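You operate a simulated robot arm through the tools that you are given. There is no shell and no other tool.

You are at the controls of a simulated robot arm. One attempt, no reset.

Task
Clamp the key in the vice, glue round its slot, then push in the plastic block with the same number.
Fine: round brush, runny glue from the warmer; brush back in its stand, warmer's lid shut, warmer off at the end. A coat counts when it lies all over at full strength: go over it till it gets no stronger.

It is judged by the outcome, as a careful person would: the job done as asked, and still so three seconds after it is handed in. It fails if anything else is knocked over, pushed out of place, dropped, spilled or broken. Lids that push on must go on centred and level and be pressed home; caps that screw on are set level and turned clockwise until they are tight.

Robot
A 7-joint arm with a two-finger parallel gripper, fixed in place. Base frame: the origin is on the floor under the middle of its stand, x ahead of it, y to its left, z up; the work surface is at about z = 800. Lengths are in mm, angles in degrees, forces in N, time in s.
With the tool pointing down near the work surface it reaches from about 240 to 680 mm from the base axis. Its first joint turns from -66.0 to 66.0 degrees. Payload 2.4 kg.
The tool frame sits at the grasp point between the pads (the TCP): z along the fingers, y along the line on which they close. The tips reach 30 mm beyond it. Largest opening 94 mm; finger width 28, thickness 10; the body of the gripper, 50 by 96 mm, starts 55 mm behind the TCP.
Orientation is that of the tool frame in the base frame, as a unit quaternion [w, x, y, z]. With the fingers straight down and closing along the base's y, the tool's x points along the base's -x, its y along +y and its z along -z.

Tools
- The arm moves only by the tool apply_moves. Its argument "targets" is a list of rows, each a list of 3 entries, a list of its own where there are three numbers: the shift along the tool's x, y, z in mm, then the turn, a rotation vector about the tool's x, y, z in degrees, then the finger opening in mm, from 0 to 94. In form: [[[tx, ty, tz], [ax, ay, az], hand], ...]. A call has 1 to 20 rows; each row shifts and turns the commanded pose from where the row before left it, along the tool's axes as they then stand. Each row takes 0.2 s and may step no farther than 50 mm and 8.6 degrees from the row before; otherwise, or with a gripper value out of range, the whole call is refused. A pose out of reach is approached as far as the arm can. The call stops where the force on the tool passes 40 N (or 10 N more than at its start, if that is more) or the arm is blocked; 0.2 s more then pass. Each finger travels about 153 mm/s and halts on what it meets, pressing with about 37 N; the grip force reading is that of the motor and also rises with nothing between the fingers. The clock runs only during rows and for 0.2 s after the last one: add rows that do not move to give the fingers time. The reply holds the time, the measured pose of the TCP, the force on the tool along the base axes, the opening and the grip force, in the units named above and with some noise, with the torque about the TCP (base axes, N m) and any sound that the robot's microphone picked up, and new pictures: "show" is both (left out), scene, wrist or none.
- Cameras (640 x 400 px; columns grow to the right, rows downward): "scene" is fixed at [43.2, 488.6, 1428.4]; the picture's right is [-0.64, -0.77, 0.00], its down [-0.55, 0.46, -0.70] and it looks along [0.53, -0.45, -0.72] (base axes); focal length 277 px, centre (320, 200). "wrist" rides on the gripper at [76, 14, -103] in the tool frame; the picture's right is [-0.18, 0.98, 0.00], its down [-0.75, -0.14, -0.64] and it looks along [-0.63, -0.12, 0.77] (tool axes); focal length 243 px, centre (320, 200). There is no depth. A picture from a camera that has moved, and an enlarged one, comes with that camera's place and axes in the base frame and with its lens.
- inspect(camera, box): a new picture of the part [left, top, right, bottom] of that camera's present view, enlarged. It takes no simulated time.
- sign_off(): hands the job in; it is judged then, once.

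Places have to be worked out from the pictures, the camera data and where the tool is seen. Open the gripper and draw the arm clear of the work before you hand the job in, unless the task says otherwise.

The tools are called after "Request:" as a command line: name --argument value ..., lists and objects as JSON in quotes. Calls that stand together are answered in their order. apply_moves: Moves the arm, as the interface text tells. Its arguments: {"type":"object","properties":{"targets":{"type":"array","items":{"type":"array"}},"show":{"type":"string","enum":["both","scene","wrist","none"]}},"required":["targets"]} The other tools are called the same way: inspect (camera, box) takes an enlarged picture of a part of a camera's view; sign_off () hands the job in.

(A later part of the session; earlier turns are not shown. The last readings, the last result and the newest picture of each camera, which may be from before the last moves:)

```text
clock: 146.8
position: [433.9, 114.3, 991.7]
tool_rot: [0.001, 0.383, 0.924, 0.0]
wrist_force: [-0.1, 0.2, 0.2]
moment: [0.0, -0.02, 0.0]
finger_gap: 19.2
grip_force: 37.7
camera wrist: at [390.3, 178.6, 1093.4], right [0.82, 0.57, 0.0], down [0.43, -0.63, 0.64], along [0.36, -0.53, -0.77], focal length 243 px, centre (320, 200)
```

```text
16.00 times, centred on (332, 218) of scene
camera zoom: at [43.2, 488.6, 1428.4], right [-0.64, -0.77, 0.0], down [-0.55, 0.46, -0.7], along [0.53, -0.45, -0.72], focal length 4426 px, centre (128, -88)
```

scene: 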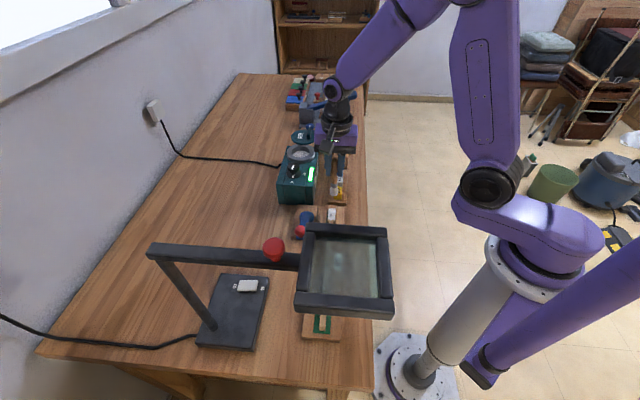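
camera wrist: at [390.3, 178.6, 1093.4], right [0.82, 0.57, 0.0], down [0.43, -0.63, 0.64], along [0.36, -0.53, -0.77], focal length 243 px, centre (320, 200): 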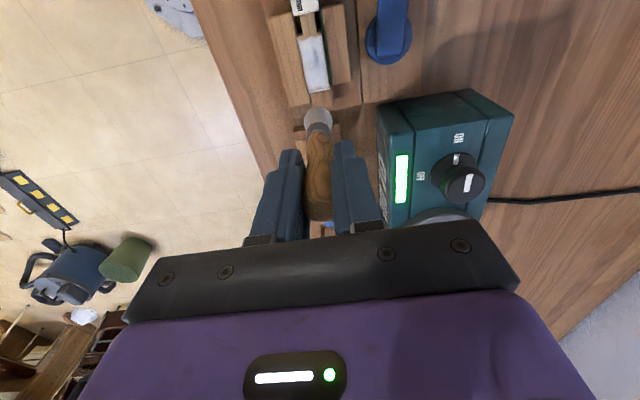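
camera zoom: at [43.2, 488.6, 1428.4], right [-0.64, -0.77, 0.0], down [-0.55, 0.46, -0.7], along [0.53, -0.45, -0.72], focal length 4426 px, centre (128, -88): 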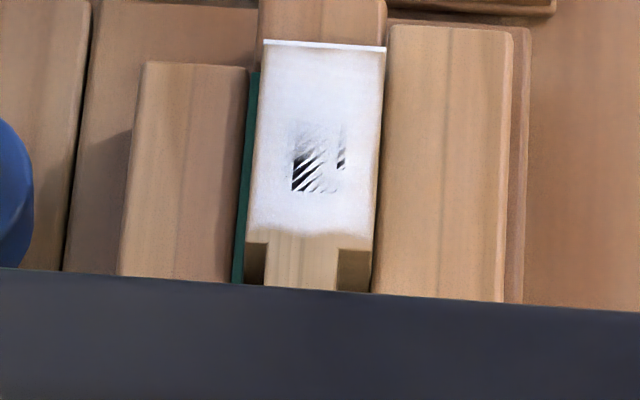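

The full-strength film ends in a soft border; the far end (x≈−22) has a slightly beige rim, so I'll go over that end and both long edges once more, with the brush centred right on the edges.

Request:
apply_moves --targets '[[[8.5, -7.2, 0], [0, 0, 0], 4], [[0, 0, 40], [0, 0, 0], 4], [[0, 0, 9.5], [0, 0, 0], 4], [[0, 0, 0.8], [0, 0, 0], 4], [[0, 5, 0], [0, 0, 0], 4], [[0, 5, 0], [0, 0, 0], 4], [[0, 5, 0], [0, 0, 0], 4], [[0, 5, 0], [0, 0, 0], 4], [[3, 0, 0], [0, 0, 0], 4], [[0, -5, 0], [0, 0, 0], 4], [[0, -5, 0], [0, 0, 0], 4], [[0, -5, 0], [0, 0, 0], 4], [[0, -5, 0], [0, 0, 0], 4]]' --show "none"

Request:
apply_moves --targets '[[[5, 0, 0], [0, 0, 0], 4], [[5, 0, 0], [0, 0, 0], 4], [[5, 0, 0], [0, 0, 0], 4], [[5, 0, 0], [0, 0, 0], 4], [[5, 0, 0], [0, 0, 0], 4], [[5, 0, 0], [0, 0, 0], 4], [[5, 0, 0], [0, 0, 0], 4], [[5, 0, 0], [0, 0, 0], 4], [[0, 5, 0], [0, 0, 0], 4], [[0, 5, 0], [0, 0, 0], 4], [[0, 5, 0], [0, 0, 0], 4], [[0, 5, 0], [0, 0, 0], 4], [[-5, 0, 0], [0, 0, 0], 4], [[-5, 0, 0], [0, 0, 0], 4], [[-5, 0, 0], [0, 0, 0], 4], [[-5, 0, 0], [0, 0, 0], 4], [[-5, 0, 0], [0, 0, 0], 4], [[-5, 0, 0], [0, 0, 0], 4], [[-5, 0, 0], [0, 0, 0], 4], [[-5, 0, 0], [0, 0, 0], 4]]' --show "none"

Request:
apply_moves --targets '[[[0, 0, -30], [0, 0, 0], 4], [[-11, -12.8, -20], [0, 0, 0], 4], [[0, 0, 0], [0, 0, 0], 4]]' --show "wrist"

Request:
inspect --camera "wrist" --box '[295, 33, 340, 97]'

Request:
inspect --camera "wrist" --box '[300, 70, 336, 95]'

Request:
inspect --camera "scene" --box '[326, 205, 338, 213]'

```text
clock: 149.6
position: [421.0, 116.8, 941.7]
tool_rot: [0.0, 0.383, 0.924, 0.001]
wrist_force: [-0.4, 0.2, 0.8]
moment: [0.05, -0.02, 0.01]
finger_gap: 19.3
grip_force: 37.1
```

```text
clock: 153.8
position: [436.2, 132.1, 941.1]
tool_rot: [0.0, 0.383, 0.924, 0.0]
wrist_force: [-0.6, 0.3, 0.0]
moment: [-0.01, -0.03, 0.0]
finger_gap: 19.3
grip_force: 37.0
```

```text
clock: 154.6
position: [435.5, 114.3, 992.8]
tool_rot: [0.0, 0.383, 0.924, 0.0]
wrist_force: [0.1, -0.5, 0.3]
moment: [0.0, -0.01, 0.02]
finger_gap: 19.0
grip_force: 36.8
camera wrist: at [390.2, 178.9, 1093.4], right [0.82, 0.57, 0.0], down [0.43, -0.63, 0.64], along [0.36, -0.53, -0.77], focal length 243 px, centre (320, 200)
```

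wrist: 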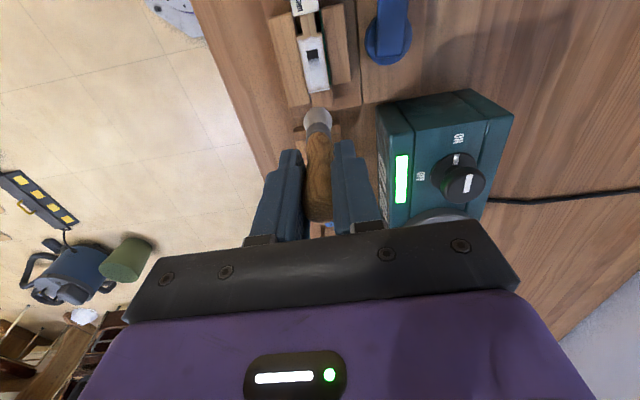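

```text
6.25 times, centred on (318, 65) of wrist
camera zoom: at [390.2, 178.9, 1093.4], right [0.82, 0.57, 0.0], down [0.43, -0.63, 0.64], along [0.36, -0.53, -0.77], focal length 1516 px, centre (336, 1044)
```

zoom: 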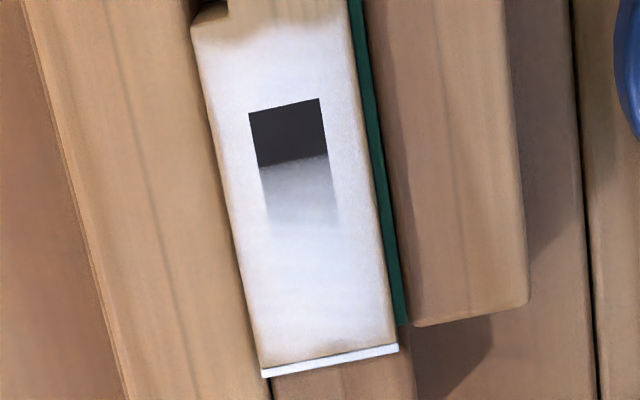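

```text
16.00 times, centred on (318, 82) of wrist
camera zoom: at [390.2, 178.9, 1093.4], right [0.82, 0.57, 0.0], down [0.43, -0.63, 0.64], along [0.36, -0.53, -0.77], focal length 3882 px, centre (352, 2080)
```

zoom: 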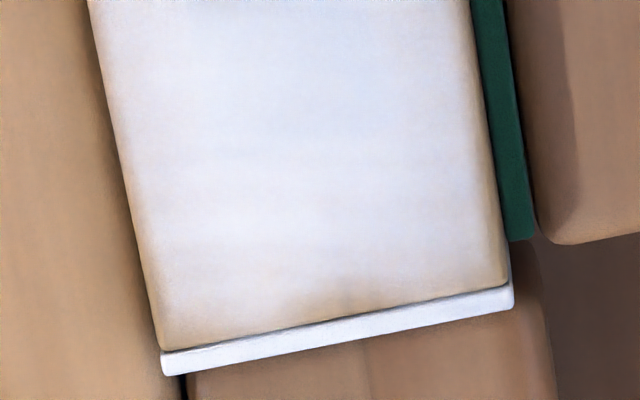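

```text
16.00 times, centred on (332, 209) of scene
camera zoom: at [43.2, 488.6, 1428.4], right [-0.64, -0.77, 0.0], down [-0.55, 0.46, -0.7], along [0.53, -0.45, -0.72], focal length 4426 px, centre (128, 56)
```

zoom: 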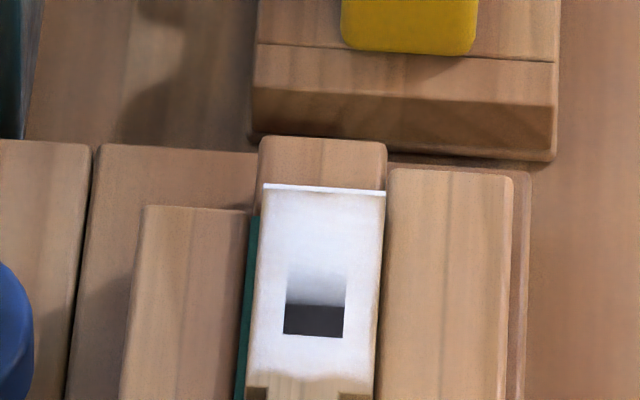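

Film unchanged by the last pass except that its contact was very light. I do one firm pass (checked force) on the far end to make sure that rim is truly saturated.

Request:
apply_moves --targets '[[[12, -5, 0], [0, 0, 0], 4], [[0, 0, 40], [0, 0, 0], 4], [[0, 0, 10], [0, 0, 0], 4], [[0, 0, 1.2], [0, 0, 0], 4], [[0, 0, 0], [0, 0, 0], 4]]' --show "none"

```text
clock: 155.8
position: [423.0, 120.2, 940.7]
tool_rot: [0.001, 0.383, 0.924, 0.001]
wrist_force: [-4.1, 0.3, 21.1]
moment: [0.01, 0.22, -0.03]
finger_gap: 19.2
grip_force: 37.1
```

21 N; ease 0.3 mm and sweep the far end, then both long edges at this firm contact.

Request:
apply_moves --targets '[[[0, 4.5, -0.3], [0, 0, 0], 4], [[0, 4.5, 0], [0, 0, 0], 4], [[0, 4.5, 0], [0, 0, 0], 4], [[0, 4.5, 0], [0, 0, 0], 4], [[-4, 0, 0], [0, 0, 0], 4], [[0, -4.5, 0], [0, 0, 0], 4], [[0, -4.5, 0], [0, 0, 0], 4], [[0, -4.5, 0], [0, 0, 0], 4], [[0, -4.5, 0], [0, 0, 0], 4], [[4, 0, 0], [0, 0, 0], 4]]' --show "none"

Request:
apply_moves --targets '[[[5, 0, 0.3], [0, 0, 0], 4], [[5, 0, 0], [0, 0, 0], 4], [[5, 0, 0], [0, 0, 0], 4], [[5, 0, 0], [0, 0, 0], 4], [[5, 0, 0], [0, 0, 0], 4], [[5, 0, 0], [0, 0, 0], 4], [[5, 0, 0], [0, 0, 0], 4], [[5, 0, 0], [0, 0, 0], 4], [[0, 4.5, 0], [0, 0, 0], 4], [[0, 4.5, 0], [0, 0, 0], 4]]' --show "none"

Request:
apply_moves --targets '[[[0, 4.5, 0.3], [0, 0, 0], 4], [[0, 4.5, 0], [0, 0, 0], 4], [[-5, 0, 0], [0, 0, 0], 4], [[-5, 0, 0], [0, 0, 0], 4], [[-5, 0, 0], [0, 0, 0], 4], [[-5, 0, 0], [0, 0, 0], 4], [[-5, 0, 0], [0, 0, 0], 4], [[-5, 0, 0], [0, 0, 0], 4], [[-5, 0, 0], [0, 0, 0], 4], [[-5, 0, 0], [0, 0, 0], 4]]' --show "none"

Request:
apply_moves --targets '[[[0, 0, -30], [0, 0, 0], 4], [[-12, -13, -20], [0, 0, 0], 4], [[0, 0, 0], [0, 0, 0], 4]]' --show "wrist"

Request:
inspect --camera "wrist" --box '[295, 33, 340, 97]'

Request:
inspect --camera "wrist" --box '[300, 70, 336, 95]'

Request:
inspect --camera "wrist" --box '[296, 33, 332, 56]'

```text
clock: 158.0
position: [421.4, 119.9, 941.4]
tool_rot: [0.0, 0.383, 0.924, 0.0]
wrist_force: [0.4, 0.3, -0.3]
moment: [0.01, 0.0, 0.0]
finger_gap: 19.1
grip_force: 37.1
```

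```text
clock: 160.2
position: [399.0, 154.8, 940.7]
tool_rot: [0.001, 0.383, 0.924, 0.0]
wrist_force: [0.1, -0.7, -0.4]
moment: [0.01, 0.01, -0.01]
finger_gap: 19.2
grip_force: 36.8
```

```text
clock: 162.4
position: [434.1, 132.9, 940.5]
tool_rot: [0.0, 0.382, 0.924, 0.0]
wrist_force: [-0.7, -0.1, 0.3]
moment: [0.01, 0.02, -0.01]
finger_gap: 19.1
grip_force: 37.0
```

```text
clock: 163.2
position: [434.3, 113.3, 990.9]
tool_rot: [0.0, 0.383, 0.924, 0.0]
wrist_force: [0.3, 0.5, 0.0]
moment: [0.0, 0.0, -0.02]
finger_gap: 19.0
grip_force: 37.1
camera wrist: at [390.1, 178.6, 1091.8], right [0.82, 0.57, 0.0], down [0.43, -0.63, 0.64], along [0.36, -0.53, -0.77], focal length 243 px, centre (320, 200)
```

wrist: 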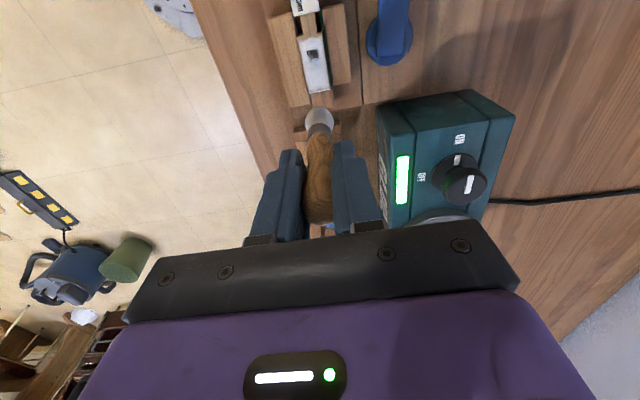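

```text
6.25 times, centred on (318, 65) of wrist
camera zoom: at [390.1, 178.6, 1091.8], right [0.82, 0.57, 0.0], down [0.43, -0.63, 0.64], along [0.36, -0.53, -0.77], focal length 1516 px, centre (336, 1044)
```

zoom: 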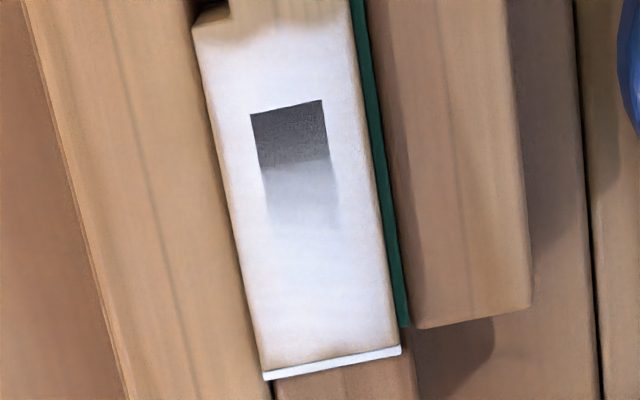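

```text
16.00 times, centred on (318, 82) of wrist
camera zoom: at [390.1, 178.6, 1091.8], right [0.82, 0.57, 0.0], down [0.43, -0.63, 0.64], along [0.36, -0.53, -0.77], focal length 3882 px, centre (352, 2080)
```

zoom: 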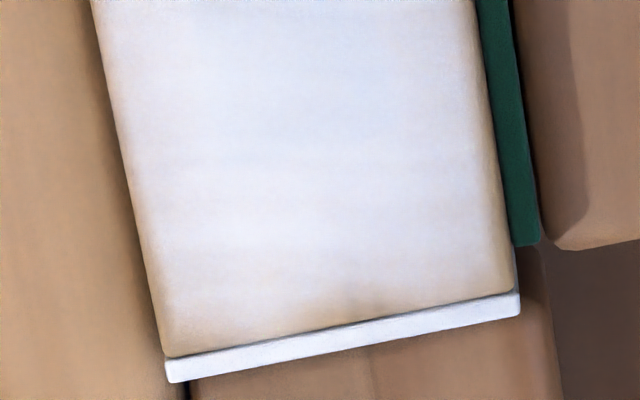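

```text
16.00 times, centred on (314, 44) of wrist
camera zoom: at [390.1, 178.6, 1091.8], right [0.82, 0.57, 0.0], down [0.43, -0.63, 0.64], along [0.36, -0.53, -0.77], focal length 3882 px, centre (416, 2688)
```

zoom: 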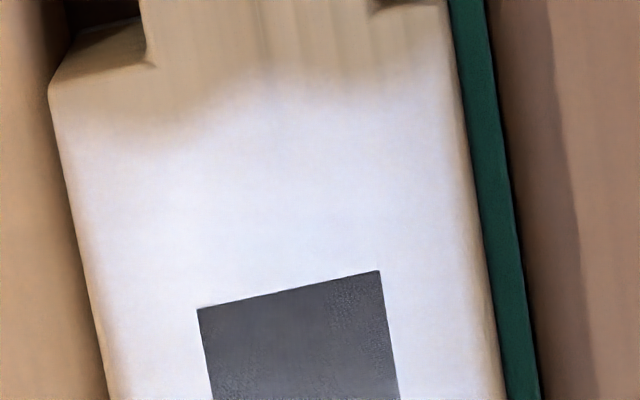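

The film shows no further change anywhere, so the coat is complete. Now the brush goes home: I rise and carry it above its stand, offset for the tilted tip, and look.

Request:
apply_moves --targets '[[[0, 0, -32], [0, 0, 0], 4], [[0, 0, -32], [0, 0, 0], 4], [[-39.3, -1.7, 0], [0, 0, 0], 4], [[-39.3, -1.7, 0], [0, 0, 0], 4], [[-39.3, -1.7, 0], [0, 0, 0], 4], [[-39.3, -1.7, 0], [0, 0, 0], 4], [[-39.3, -1.8, 0], [0, 0, 0], 4], [[-39.2, -1.8, 0], [0, 0, 0], 4], [[0, 0, 30], [0, 0, 0], 4], [[0, 0, 0], [0, 0, 0], 4]]'

Request:
inspect --camera "wrist" --box '[260, 50, 380, 140]'

Request:
inspect --camera "scene" --box '[310, 120, 370, 175]'

```text
clock: 165.4
position: [593.4, -58.8, 1025.2]
tool_rot: [0.001, 0.383, 0.924, 0.0]
wrist_force: [-0.1, 0.0, -0.5]
moment: [-0.01, 0.03, -0.01]
finger_gap: 19.1
grip_force: 36.8
camera wrist: at [549.4, 4.9, 1125.6], right [0.82, 0.57, 0.0], down [0.43, -0.63, 0.64], along [0.36, -0.53, -0.77], focal length 243 px, centre (320, 200)
```

scene: 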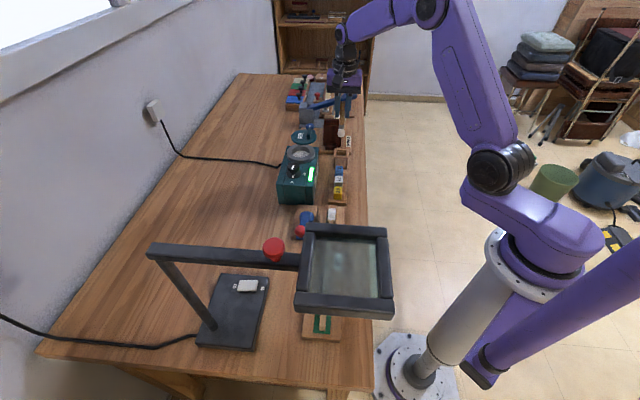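
wrist: 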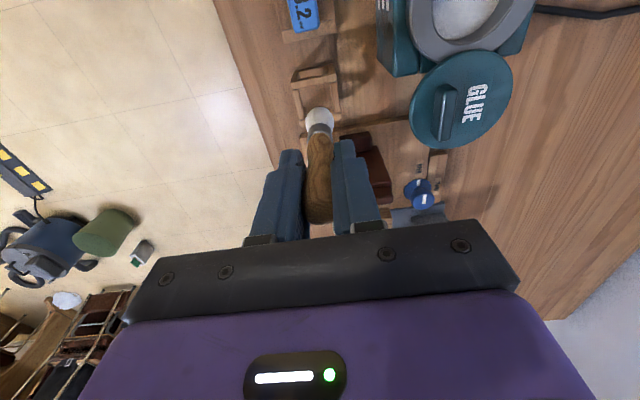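

```text
4.44 times, centred on (320, 95) of wrist
camera zoom: at [549.4, 4.9, 1125.6], right [0.82, 0.57, 0.0], down [0.43, -0.63, 0.64], along [0.36, -0.53, -0.77], focal length 1078 px, centre (320, 667)
```

zoom: 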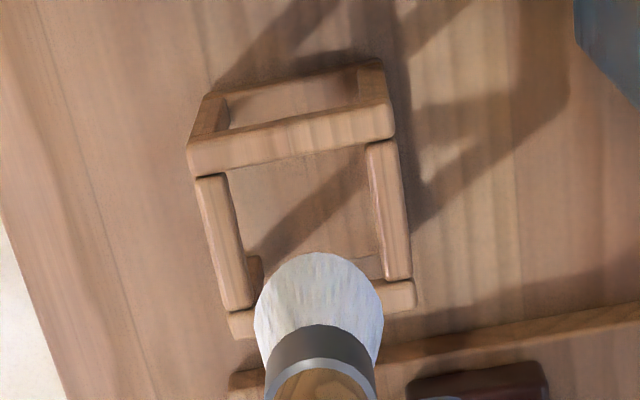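

```text
7.27 times, centred on (340, 148) of scene
camera zoom: at [43.2, 488.6, 1428.4], right [-0.64, -0.77, 0.0], down [-0.55, 0.46, -0.7], along [0.53, -0.45, -0.72], focal length 2012 px, centre (174, 582)
```

zoom: 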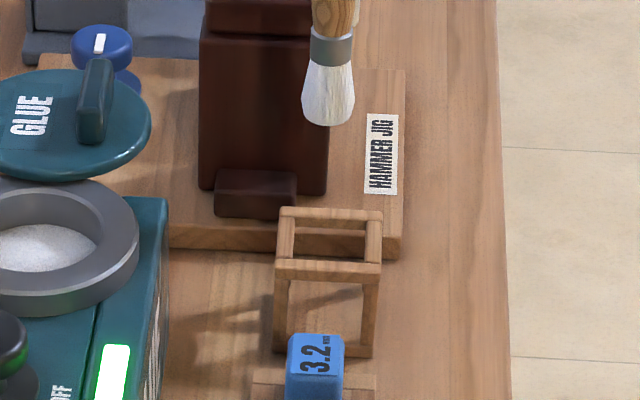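

The tip is now back on the TCP axis, and the stand's opening centre lies about (−1,−3.9) mm from it in tool axes. I shift and lower to just above the stand, then check again.

Request:
apply_moves --targets '[[[-0.5, -3.9, 20], [0, 0, 0], 4], [[0, 0, 20], [0, 0, 0], 4], [[0, 0, 0], [0, 0, 0], 4]]' --show "wrist"

Request:
inspect --camera "wrist" --box '[260, 60, 380, 150]'

Request:
inspect --camera "scene" --box '[320, 130, 365, 170]'

```text
clock: 166.2
position: [590.4, -61.9, 983.7]
tool_rot: [0.0, 0.383, 0.924, 0.001]
wrist_force: [0.0, -0.6, -0.5]
moment: [-0.02, 0.0, -0.01]
finger_gap: 19.2
grip_force: 37.4
camera wrist: at [546.9, 2.2, 1085.0], right [0.82, 0.57, 0.0], down [0.43, -0.63, 0.64], along [0.36, -0.53, -0.77], focal length 243 px, centre (320, 200)
```

wrist: 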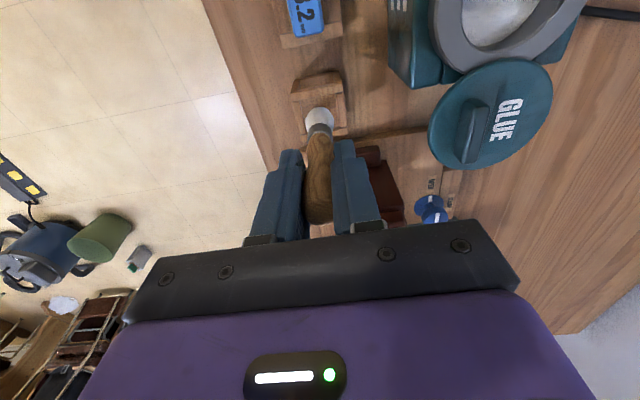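

```text
4.44 times, centred on (320, 105) of wrist
camera zoom: at [546.9, 2.2, 1085.0], right [0.82, 0.57, 0.0], down [0.43, -0.63, 0.64], along [0.36, -0.53, -0.77], focal length 1078 px, centre (320, 622)
```

zoom: 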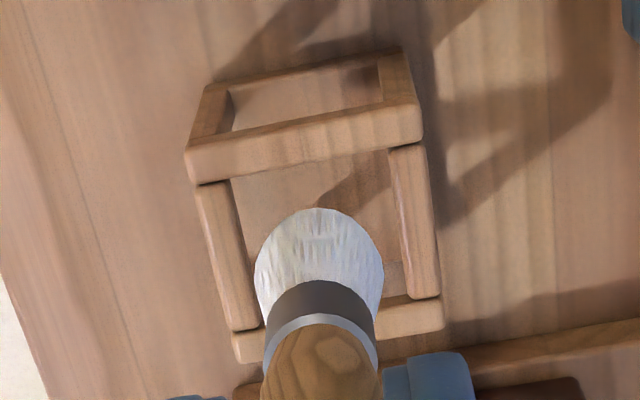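

```text
10.00 times, centred on (342, 150) of scene
camera zoom: at [43.2, 488.6, 1428.4], right [-0.64, -0.77, 0.0], down [-0.55, 0.46, -0.7], along [0.53, -0.45, -0.72], focal length 2766 px, centre (95, 700)
```

zoom: 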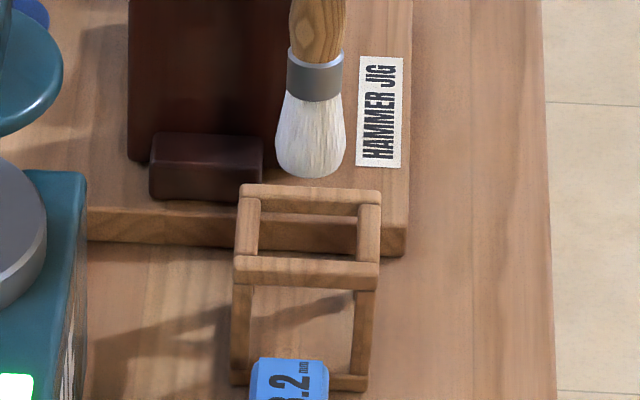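

Brush and stand opening are aligned in both views. I lower it in, stepping gently toward the original height and watching the force.

Request:
apply_moves --targets '[[[0, 0, 20], [0, 0, 0], 4], [[0, 0, 20], [0, 0, 0], 4], [[0, 0, 15], [0, 0, 0], 4], [[0, 0, 10], [0, 0, 0], 4], [[0, 0, 0], [0, 0, 0], 4]]' --show "wrist"

Request:
inspect --camera "scene" --box '[320, 130, 365, 170]'

Request:
inspect --camera "wrist" --box '[260, 70, 380, 170]'

```text
clock: 167.4
position: [591.0, -63.5, 919.7]
tool_rot: [0.0, 0.383, 0.924, -0.001]
wrist_force: [7.4, -8.7, 0.1]
moment: [-0.71, -0.56, -0.01]
finger_gap: 19.3
grip_force: 36.9
camera wrist: at [547.6, 1.4, 1020.2], right [0.83, 0.56, 0.0], down [0.43, -0.63, 0.64], along [0.36, -0.53, -0.77], focal length 243 px, centre (320, 200)
```

wrist: 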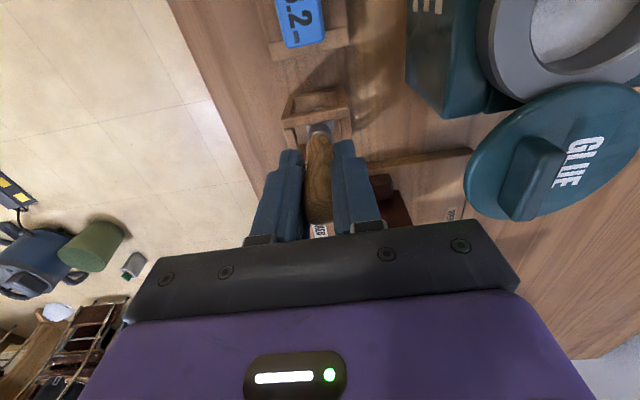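

```text
10.00 times, centred on (342, 150) of scene
camera zoom: at [43.4, 488.4, 1428.5], right [-0.64, -0.77, 0.0], down [-0.55, 0.46, -0.7], along [0.53, -0.45, -0.72], focal length 2766 px, centre (95, 700)
```

zoom: 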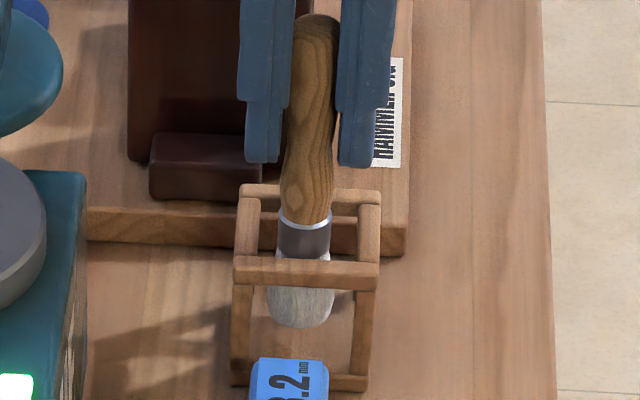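

```text
4.00 times, centred on (320, 120) of wrist
camera zoom: at [547.6, 1.4, 1020.2], right [0.83, 0.56, 0.0], down [0.43, -0.63, 0.64], along [0.36, -0.53, -0.77], focal length 970 px, centre (320, 520)
```

zoom: 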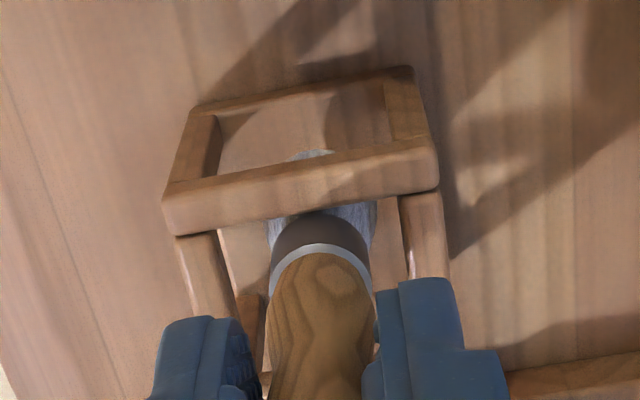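

The bristles are pressing on the stand's near bar (11 N along +e), so I shift 3 mm away from it and re-read.

Request:
apply_moves --targets '[[[-3, 0, 0], [0, 0, 0], 4], [[0, 0, 0], [0, 0, 0], 4]]' --show "none"

```text
clock: 168.0
position: [591.9, -62.4, 918.7]
tool_rot: [-0.003, 0.381, 0.924, 0.0]
wrist_force: [0.1, -0.8, -0.5]
moment: [-0.05, -0.05, 0.02]
finger_gap: 19.2
grip_force: 36.9
```

No side load now. Continuing down in small steps until it rests.

Request:
apply_moves --targets '[[[0, 0, 3], [0, 0, 0], 4], [[0, 0, 2], [0, 0, 0], 4], [[0, 0, 0], [0, 0, 0], 4]]' --show "none"

```text
clock: 168.8
position: [594.0, -65.2, 914.3]
tool_rot: [-0.001, 0.383, 0.924, 0.0]
wrist_force: [-1.0, 0.6, 0.3]
moment: [0.01, 0.01, 0.0]
finger_gap: 19.1
grip_force: 36.6
```

Request:
apply_moves --targets '[[[0, 0, 2], [0, 0, 0], 4], [[0, 0, 1.5], [0, 0, 0], 4], [[0, 0, 0], [0, 0, 0], 4]]' --show "wrist"

Request:
inspect --camera "scene" --box '[320, 130, 365, 170]'

```text
clock: 169.6
position: [592.1, -65.6, 910.0]
tool_rot: [0.0, 0.383, 0.924, -0.001]
wrist_force: [-0.2, 0.5, 0.6]
moment: [0.04, -0.03, 0.01]
finger_gap: 19.2
grip_force: 36.1
camera wrist: at [549.3, -0.2, 1011.7], right [0.82, 0.57, 0.0], down [0.43, -0.63, 0.64], along [0.36, -0.53, -0.77], focal length 243 px, centre (320, 200)
```

wrist: 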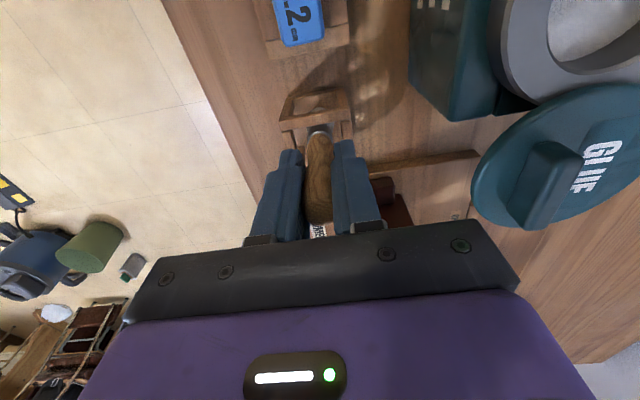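

```text
10.00 times, centred on (342, 150) of scene
camera zoom: at [43.2, 488.6, 1428.4], right [-0.64, -0.77, 0.0], down [-0.55, 0.46, -0.7], along [0.53, -0.45, -0.72], focal length 2766 px, centre (95, 700)
```

zoom: 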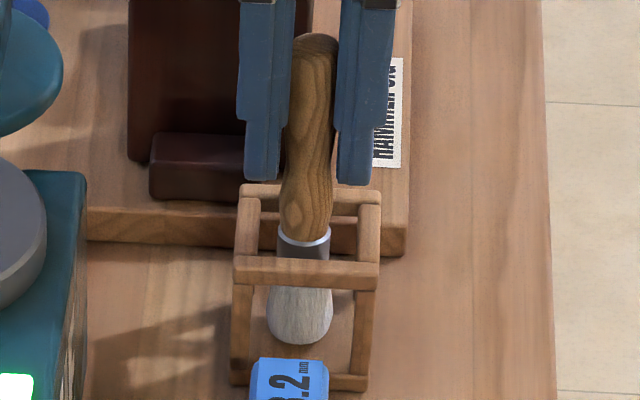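

The bristle end is at the same image height as originally. I lower another millimetre or two to feel it rest.

Request:
apply_moves --targets '[[[0, 0, 1.2], [0, 0, 0], 4], [[0, 0, 1.2], [0, 0, 0], 4], [[0, 0, 0], [0, 0, 0], 4]]' --show "none"

```text
clock: 170.4
position: [592.9, -64.2, 907.2]
tool_rot: [0.0, 0.382, 0.924, 0.0]
wrist_force: [-1.0, -0.1, -0.3]
moment: [0.01, 0.03, -0.05]
finger_gap: 19.1
grip_force: 36.7
```

Request:
apply_moves --targets '[[[0, 0, 1.5], [0, 0, 0], 4], [[0, 0, 1.5], [0, 0, 0], 4], [[0, 0, 0], [0, 0, 0], 4]]' --show "none"

Request:
inspect --camera "scene" --box '[320, 130, 365, 170]'

Request:
inspect --camera "wrist" --box '[260, 70, 380, 170]'

```text
clock: 171.2
position: [593.3, -65.8, 906.2]
tool_rot: [0.001, 0.384, 0.923, 0.0]
wrist_force: [-2.4, 0.0, 5.4]
moment: [0.06, 0.15, 0.02]
finger_gap: 18.8
grip_force: 36.6
```

```text
10.00 times, centred on (342, 150) of scene
camera zoom: at [43.0, 488.6, 1428.4], right [-0.64, -0.77, 0.0], down [-0.55, 0.46, -0.7], along [0.53, -0.45, -0.72], focal length 2766 px, centre (95, 700)
```

zoom: 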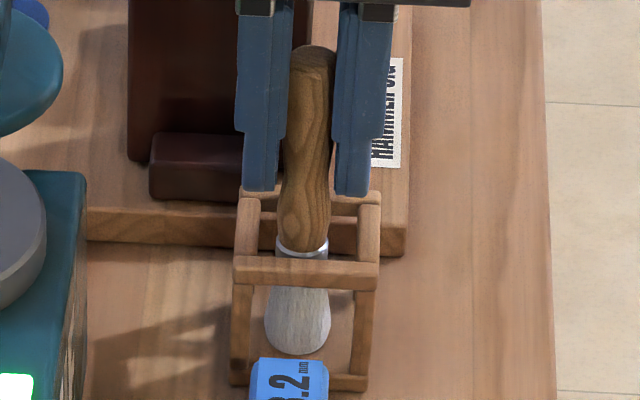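

```text
4.00 times, centred on (320, 120) of wrist
camera zoom: at [549.6, 0.0, 1007.0], right [0.82, 0.57, 0.0], down [0.43, -0.63, 0.64], along [0.36, -0.53, -0.77], focal length 970 px, centre (320, 520)
```

zoom: 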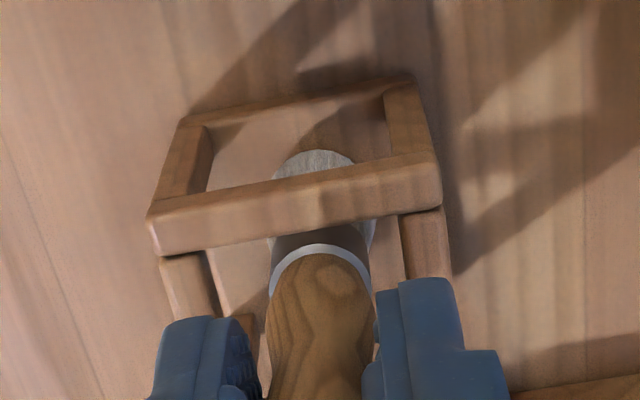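

It rests (5 N). I ease up half a millimetre, open the fingers, and check the brush stands by itself.

Request:
apply_moves --targets '[[[0, 0, -0.7], [0, 0, 0], 4], [[0, 0, 0], [0, 0, 0], 24], [[0, 0, 0], [0, 0, 0], 40], [[0, 0, 0], [0, 0, 0], 50], [[0, 0, 0], [0, 0, 0], 50]]'

Request:
inspect --camera "scene" --box '[320, 130, 365, 170]'

Request:
inspect --camera "wrist" --box '[260, 70, 380, 170]'

```text
clock: 172.4
position: [592.6, -64.1, 906.7]
tool_rot: [0.001, 0.383, 0.924, 0.0]
wrist_force: [-0.2, 0.4, -0.3]
moment: [0.02, -0.02, 0.03]
finger_gap: 49.9
grip_force: 0.0
camera wrist: at [549.6, -0.1, 1007.4], right [0.82, 0.57, 0.0], down [0.43, -0.63, 0.64], along [0.36, -0.53, -0.77], focal length 243 px, centre (320, 200)
```

scene: 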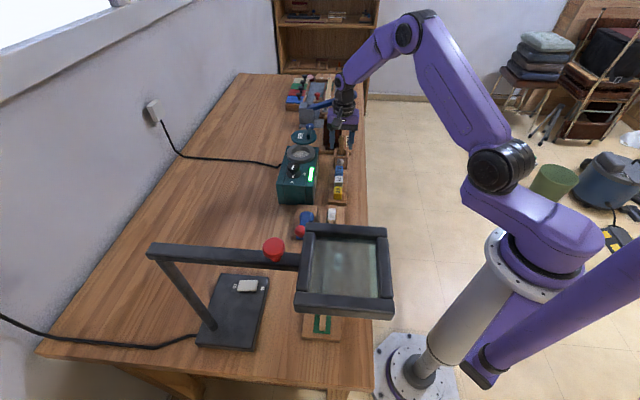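
wrist: 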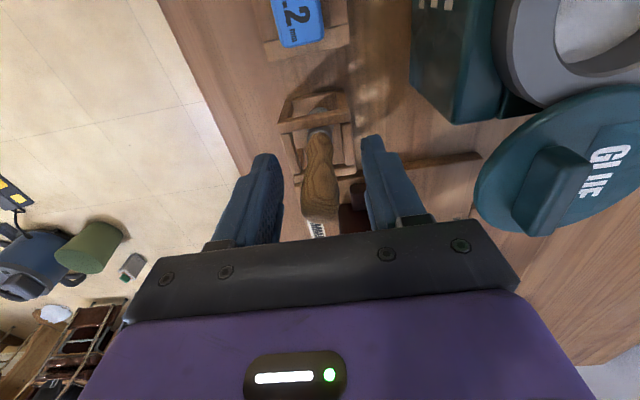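

```text
10.00 times, centred on (342, 150) of scene
camera zoom: at [43.2, 488.6, 1428.4], right [-0.64, -0.77, 0.0], down [-0.55, 0.46, -0.7], along [0.53, -0.45, -0.72], focal length 2766 px, centre (95, 700)
```

zoom: 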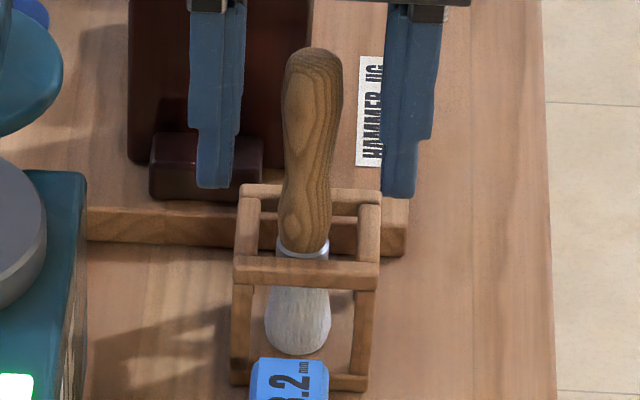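

```text
4.00 times, centred on (320, 120) of wrist
camera zoom: at [549.6, -0.1, 1007.4], right [0.82, 0.57, 0.0], down [0.43, -0.63, 0.64], along [0.36, -0.53, -0.77], focal length 970 px, centre (320, 520)
```

zoom: 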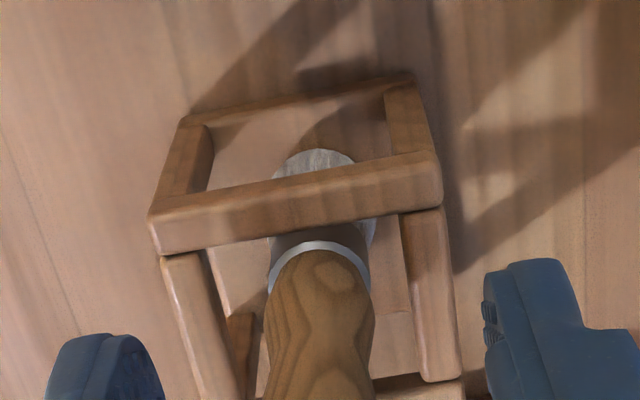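

The brush stands safely in its stand. I rise and go over the block rack to study the yellow 3.5 block.

Request:
apply_moves --targets '[[[0, 0, -40], [0, 0, 0], 50], [[0, 0, -40], [0, 0, 0], 50], [[0, 0, -20], [0, 0, 0], 94], [[38, 1, 0], [0, 0, 0], 94], [[38, 1, 0], [0, 0, 0], 94], [[38, 1, 0], [0, 0, 0], 94], [[38, 1, 0], [0, 0, 0], 94], [[20, -2, 0], [0, 0, 0], 94], [[0, 0, 0], [0, 0, 0], 94]]'

Request:
inspect --camera "wrist" --box '[240, 30, 400, 150]'

Request:
inspect --camera "scene" --box '[315, 165, 360, 210]'

Request:
inspect --camera "scene" --box '[320, 130, 365, 170]'

```text
clock: 174.4
position: [471.9, 59.3, 1006.6]
tool_rot: [0.0, 0.383, 0.924, -0.001]
wrist_force: [-0.7, 0.8, -0.5]
moment: [0.01, 0.01, -0.04]
finger_gap: 93.9
grip_force: 0.0
camera wrist: at [428.5, 123.4, 1106.8], right [0.83, 0.56, 0.0], down [0.43, -0.63, 0.64], along [0.36, -0.53, -0.77], focal length 243 px, centre (320, 200)
```

scene: 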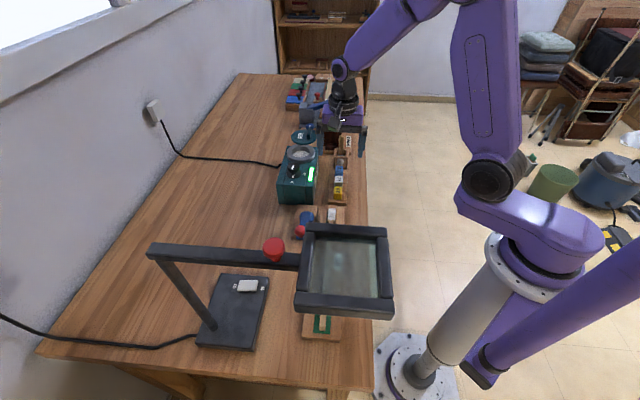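
wrist: 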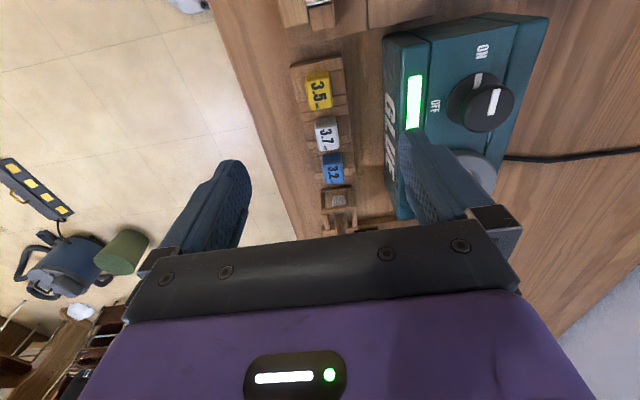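

```text
3.33 times, centred on (320, 90) of wrist
camera zoom: at [428.5, 123.4, 1106.8], right [0.83, 0.56, 0.0], down [0.43, -0.63, 0.64], along [0.36, -0.53, -0.77], focal length 809 px, centre (320, 567)
```

zoom: 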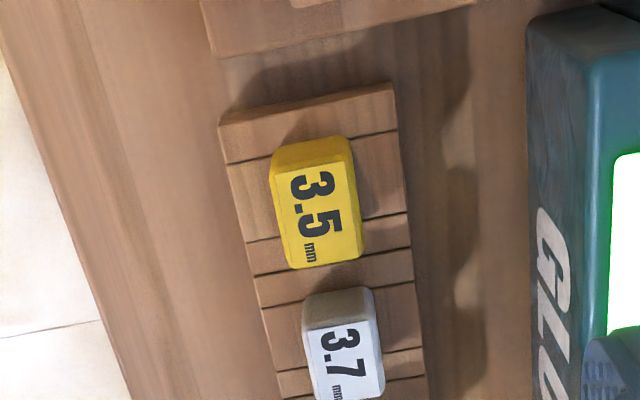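

```text
8.89 times, centred on (338, 188) of scene
camera zoom: at [43.1, 488.6, 1428.4], right [-0.64, -0.77, 0.0], down [-0.55, 0.46, -0.7], along [0.53, -0.45, -0.72], focal length 2459 px, centre (164, 311)
```

zoom: 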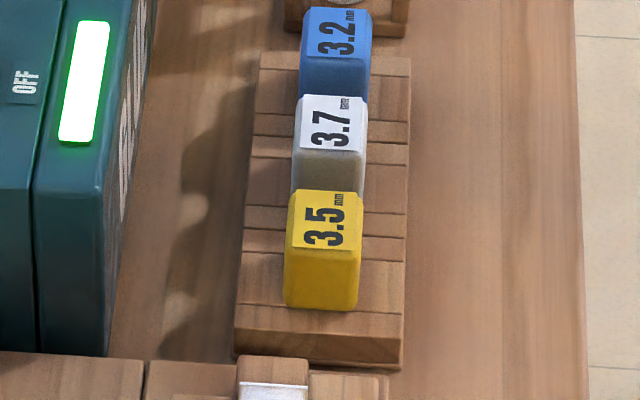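

```text
10.00 times, centred on (342, 150) of scene
camera zoom: at [43.1, 488.6, 1428.4], right [-0.64, -0.77, 0.0], down [-0.55, 0.46, -0.7], along [0.53, -0.45, -0.72], focal length 2766 px, centre (95, 700)
```

zoom: 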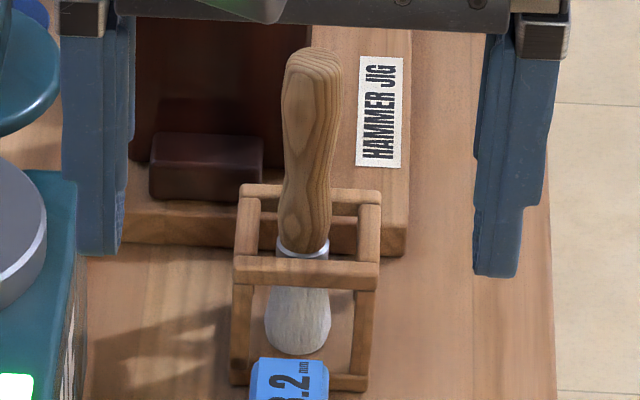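

The yellow block (≈23×27 mm, ~24 mm above its rack) is aligned with the hand and its label reads the same way as the key's, so it needs no turning. I descend partway with a 50 mm opening to refine its position and height.

Request:
apply_moves --targets '[[[1.5, 0, 25], [0, 0, 0], 50], [[0, 0, 25], [0, 0, 0], 50], [[0, 0, 25], [0, 0, 0], 50], [[0, 0, 0], [0, 0, 0], 50]]' --show "wrist"

Request:
inspect --camera "wrist" --box '[250, 70, 390, 170]'

Request:
inspect --camera "scene" --box '[315, 165, 360, 210]'

```text
clock: 175.4
position: [471.9, 61.0, 930.6]
tool_rot: [0.0, 0.383, 0.924, 0.001]
wrist_force: [0.2, 0.3, 0.5]
moment: [0.0, -0.03, -0.03]
finger_gap: 50.0
grip_force: 0.0
camera wrist: at [428.0, 124.6, 1031.6], right [0.82, 0.57, 0.0], down [0.43, -0.63, 0.64], along [0.36, -0.53, -0.77], focal length 243 px, centre (320, 200)
```

wrist: 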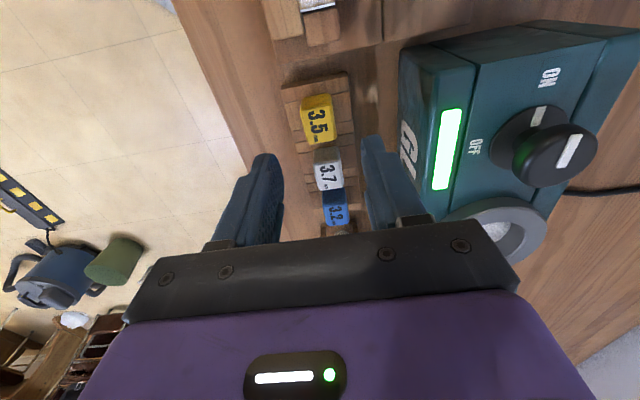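

```text
4.00 times, centred on (320, 120) of wrist
camera zoom: at [428.0, 124.6, 1031.6], right [0.82, 0.57, 0.0], down [0.43, -0.63, 0.64], along [0.36, -0.53, -0.77], focal length 970 px, centre (320, 520)
```

zoom: 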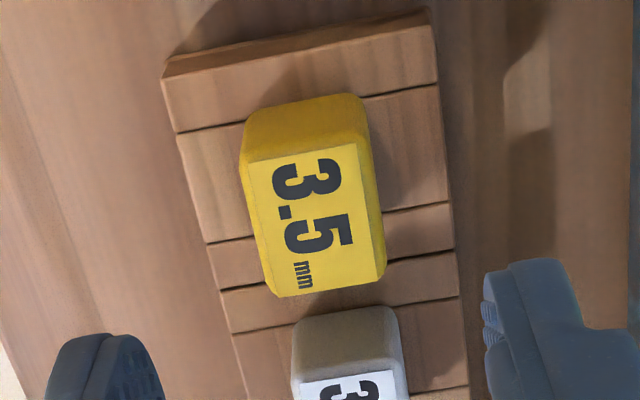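

```text
8.89 times, centred on (338, 188) of scene
camera zoom: at [43.2, 488.6, 1428.4], right [-0.64, -0.77, 0.0], down [-0.55, 0.46, -0.7], along [0.53, -0.45, -0.72], focal length 2459 px, centre (164, 311)
```

zoom: 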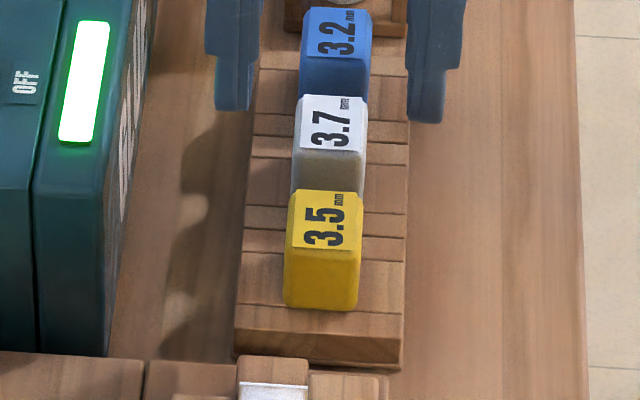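

The block's centre is within 1 mm of the TCP, top at z≈848. I lower so the tips reach about 16 mm down its sides (well above the rack) and close across its 23 mm width.

Request:
apply_moves --targets '[[[0.5, -0.5, 30], [0, 0, 0], 50], [[0, 0, 25], [0, 0, 0], 50], [[0, 0, 13], [0, 0, 0], 50], [[0, 0, 0], [0, 0, 0], 50], [[0, 0, 0], [0, 0, 0], 18], [[0, 0, 0], [0, 0, 0], 18]]'

Request:
inspect --camera "wrist" --box '[250, 90, 390, 220]'

Request:
inspect --camera "scene" --box '[315, 165, 360, 210]'

```text
clock: 176.8
position: [471.9, 59.8, 862.8]
tool_rot: [0.0, 0.382, 0.924, 0.0]
wrist_force: [-0.3, -1.2, -0.1]
moment: [0.03, 0.0, -0.02]
finger_gap: 24.8
grip_force: 37.2
camera wrist: at [427.3, 123.9, 963.6], right [0.82, 0.57, 0.0], down [0.43, -0.63, 0.64], along [0.36, -0.53, -0.77], focal length 243 px, centre (320, 200)
```

scene: 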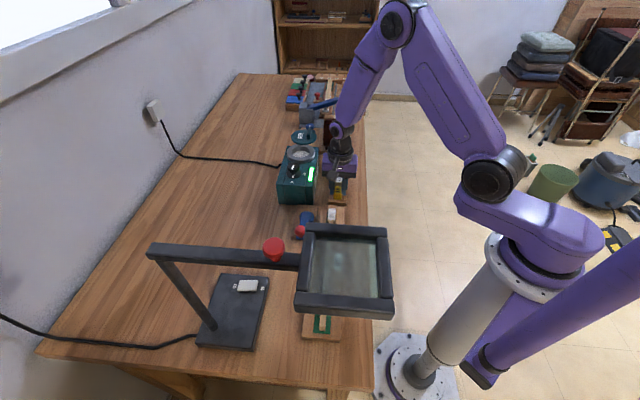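
wrist: 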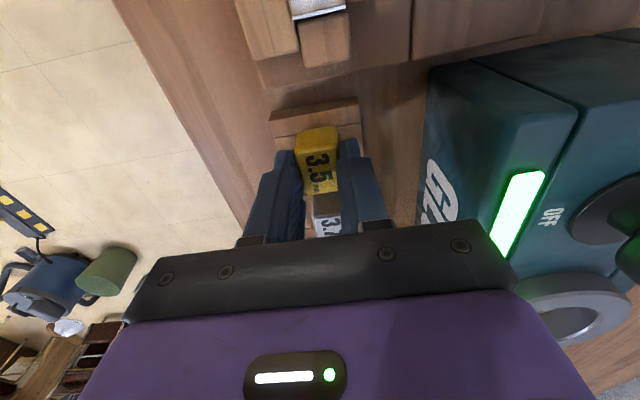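

```text
3.08 times, centred on (320, 155) of wrist
camera zoom: at [427.3, 123.9, 963.6], right [0.82, 0.57, 0.0], down [0.43, -0.63, 0.64], along [0.36, -0.53, -0.77], focal length 746 px, centre (320, 338)
```

zoom: 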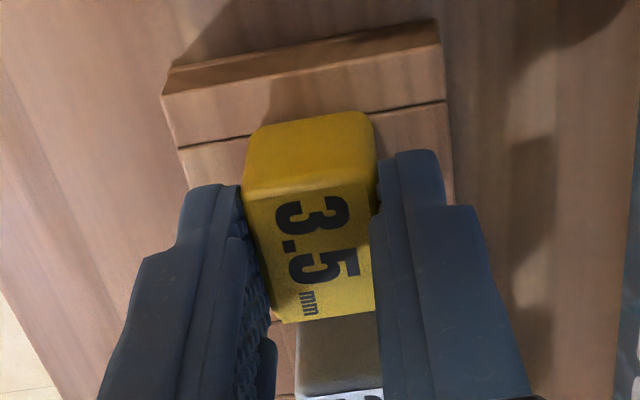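

```text
8.89 times, centred on (338, 188) of scene
camera zoom: at [43.2, 488.6, 1428.4], right [-0.64, -0.77, 0.0], down [-0.55, 0.46, -0.7], along [0.53, -0.45, -0.72], focal length 2459 px, centre (164, 311)
```

zoom: 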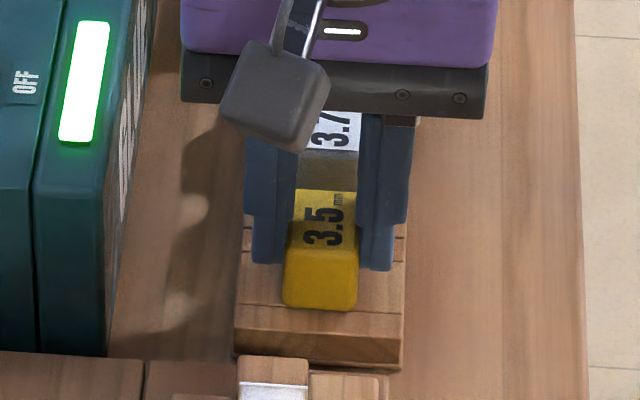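

Block held (24.8 mm wide, centred). I lift it straight up and look at its underside.

Request:
apply_moves --targets '[[[0, 0, -10], [0, 0, 0], 18], [[0, 0, -20], [0, 0, 0], 18], [[0, 0, -30], [0, 0, 0], 18], [[0, 0, -30], [0, 0, 0], 18], [[0, 0, 0], [0, 0, 0], 18]]'

Request:
inspect --camera "scene" --box '[312, 150, 362, 200]'

Request:
inspect --camera "wrist" --box '[250, 70, 390, 200]'

```text
clock: 178.0
position: [470.0, 59.9, 952.6]
tool_rot: [0.0, 0.383, 0.924, 0.0]
wrist_force: [-0.1, 0.1, -0.8]
moment: [-0.03, -0.04, 0.0]
finger_gap: 24.5
grip_force: 36.5
camera wrist: at [427.0, 123.6, 1054.0], right [0.82, 0.57, 0.0], down [0.43, -0.63, 0.64], along [0.36, -0.53, -0.77], focal length 243 px, centre (320, 200)
```

scene: 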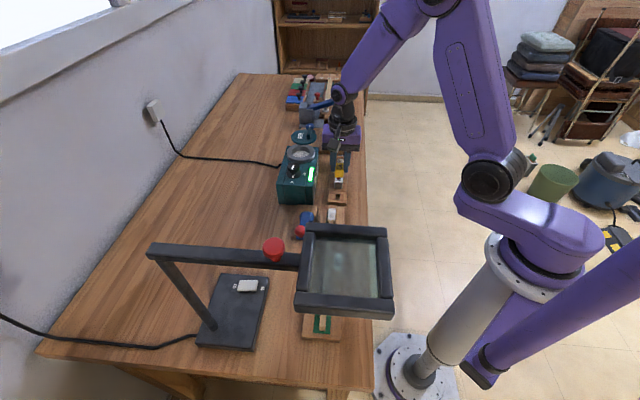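
wrist: 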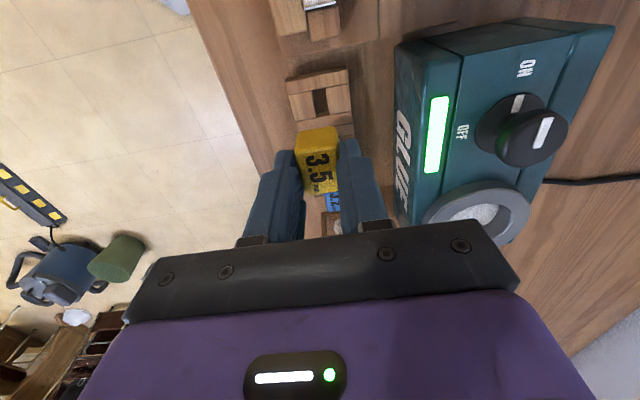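

```text
8.00 times, centred on (337, 175) of scene
camera zoom: at [43.2, 488.6, 1428.4], right [-0.64, -0.77, 0.0], down [-0.55, 0.46, -0.7], along [0.53, -0.45, -0.72], focal length 2213 px, centre (184, 400)
```

zoom: 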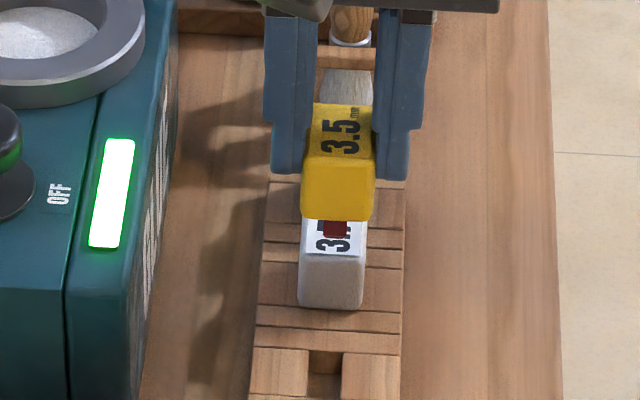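

```text
3.08 times, centred on (320, 135) of wrist
camera zoom: at [427.0, 123.6, 1054.0], right [0.82, 0.57, 0.0], down [0.43, -0.63, 0.64], along [0.36, -0.53, -0.77], focal length 746 px, centre (320, 400)
```

zoom: 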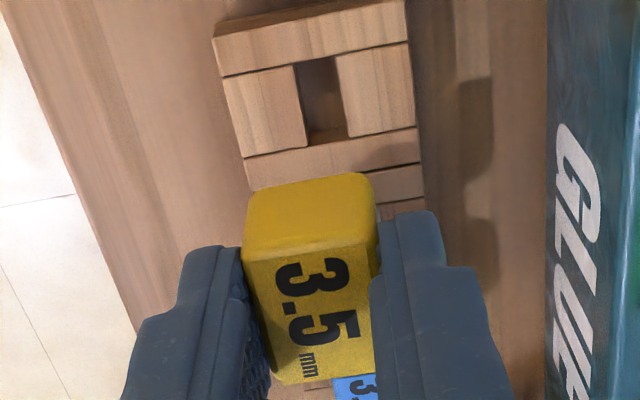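

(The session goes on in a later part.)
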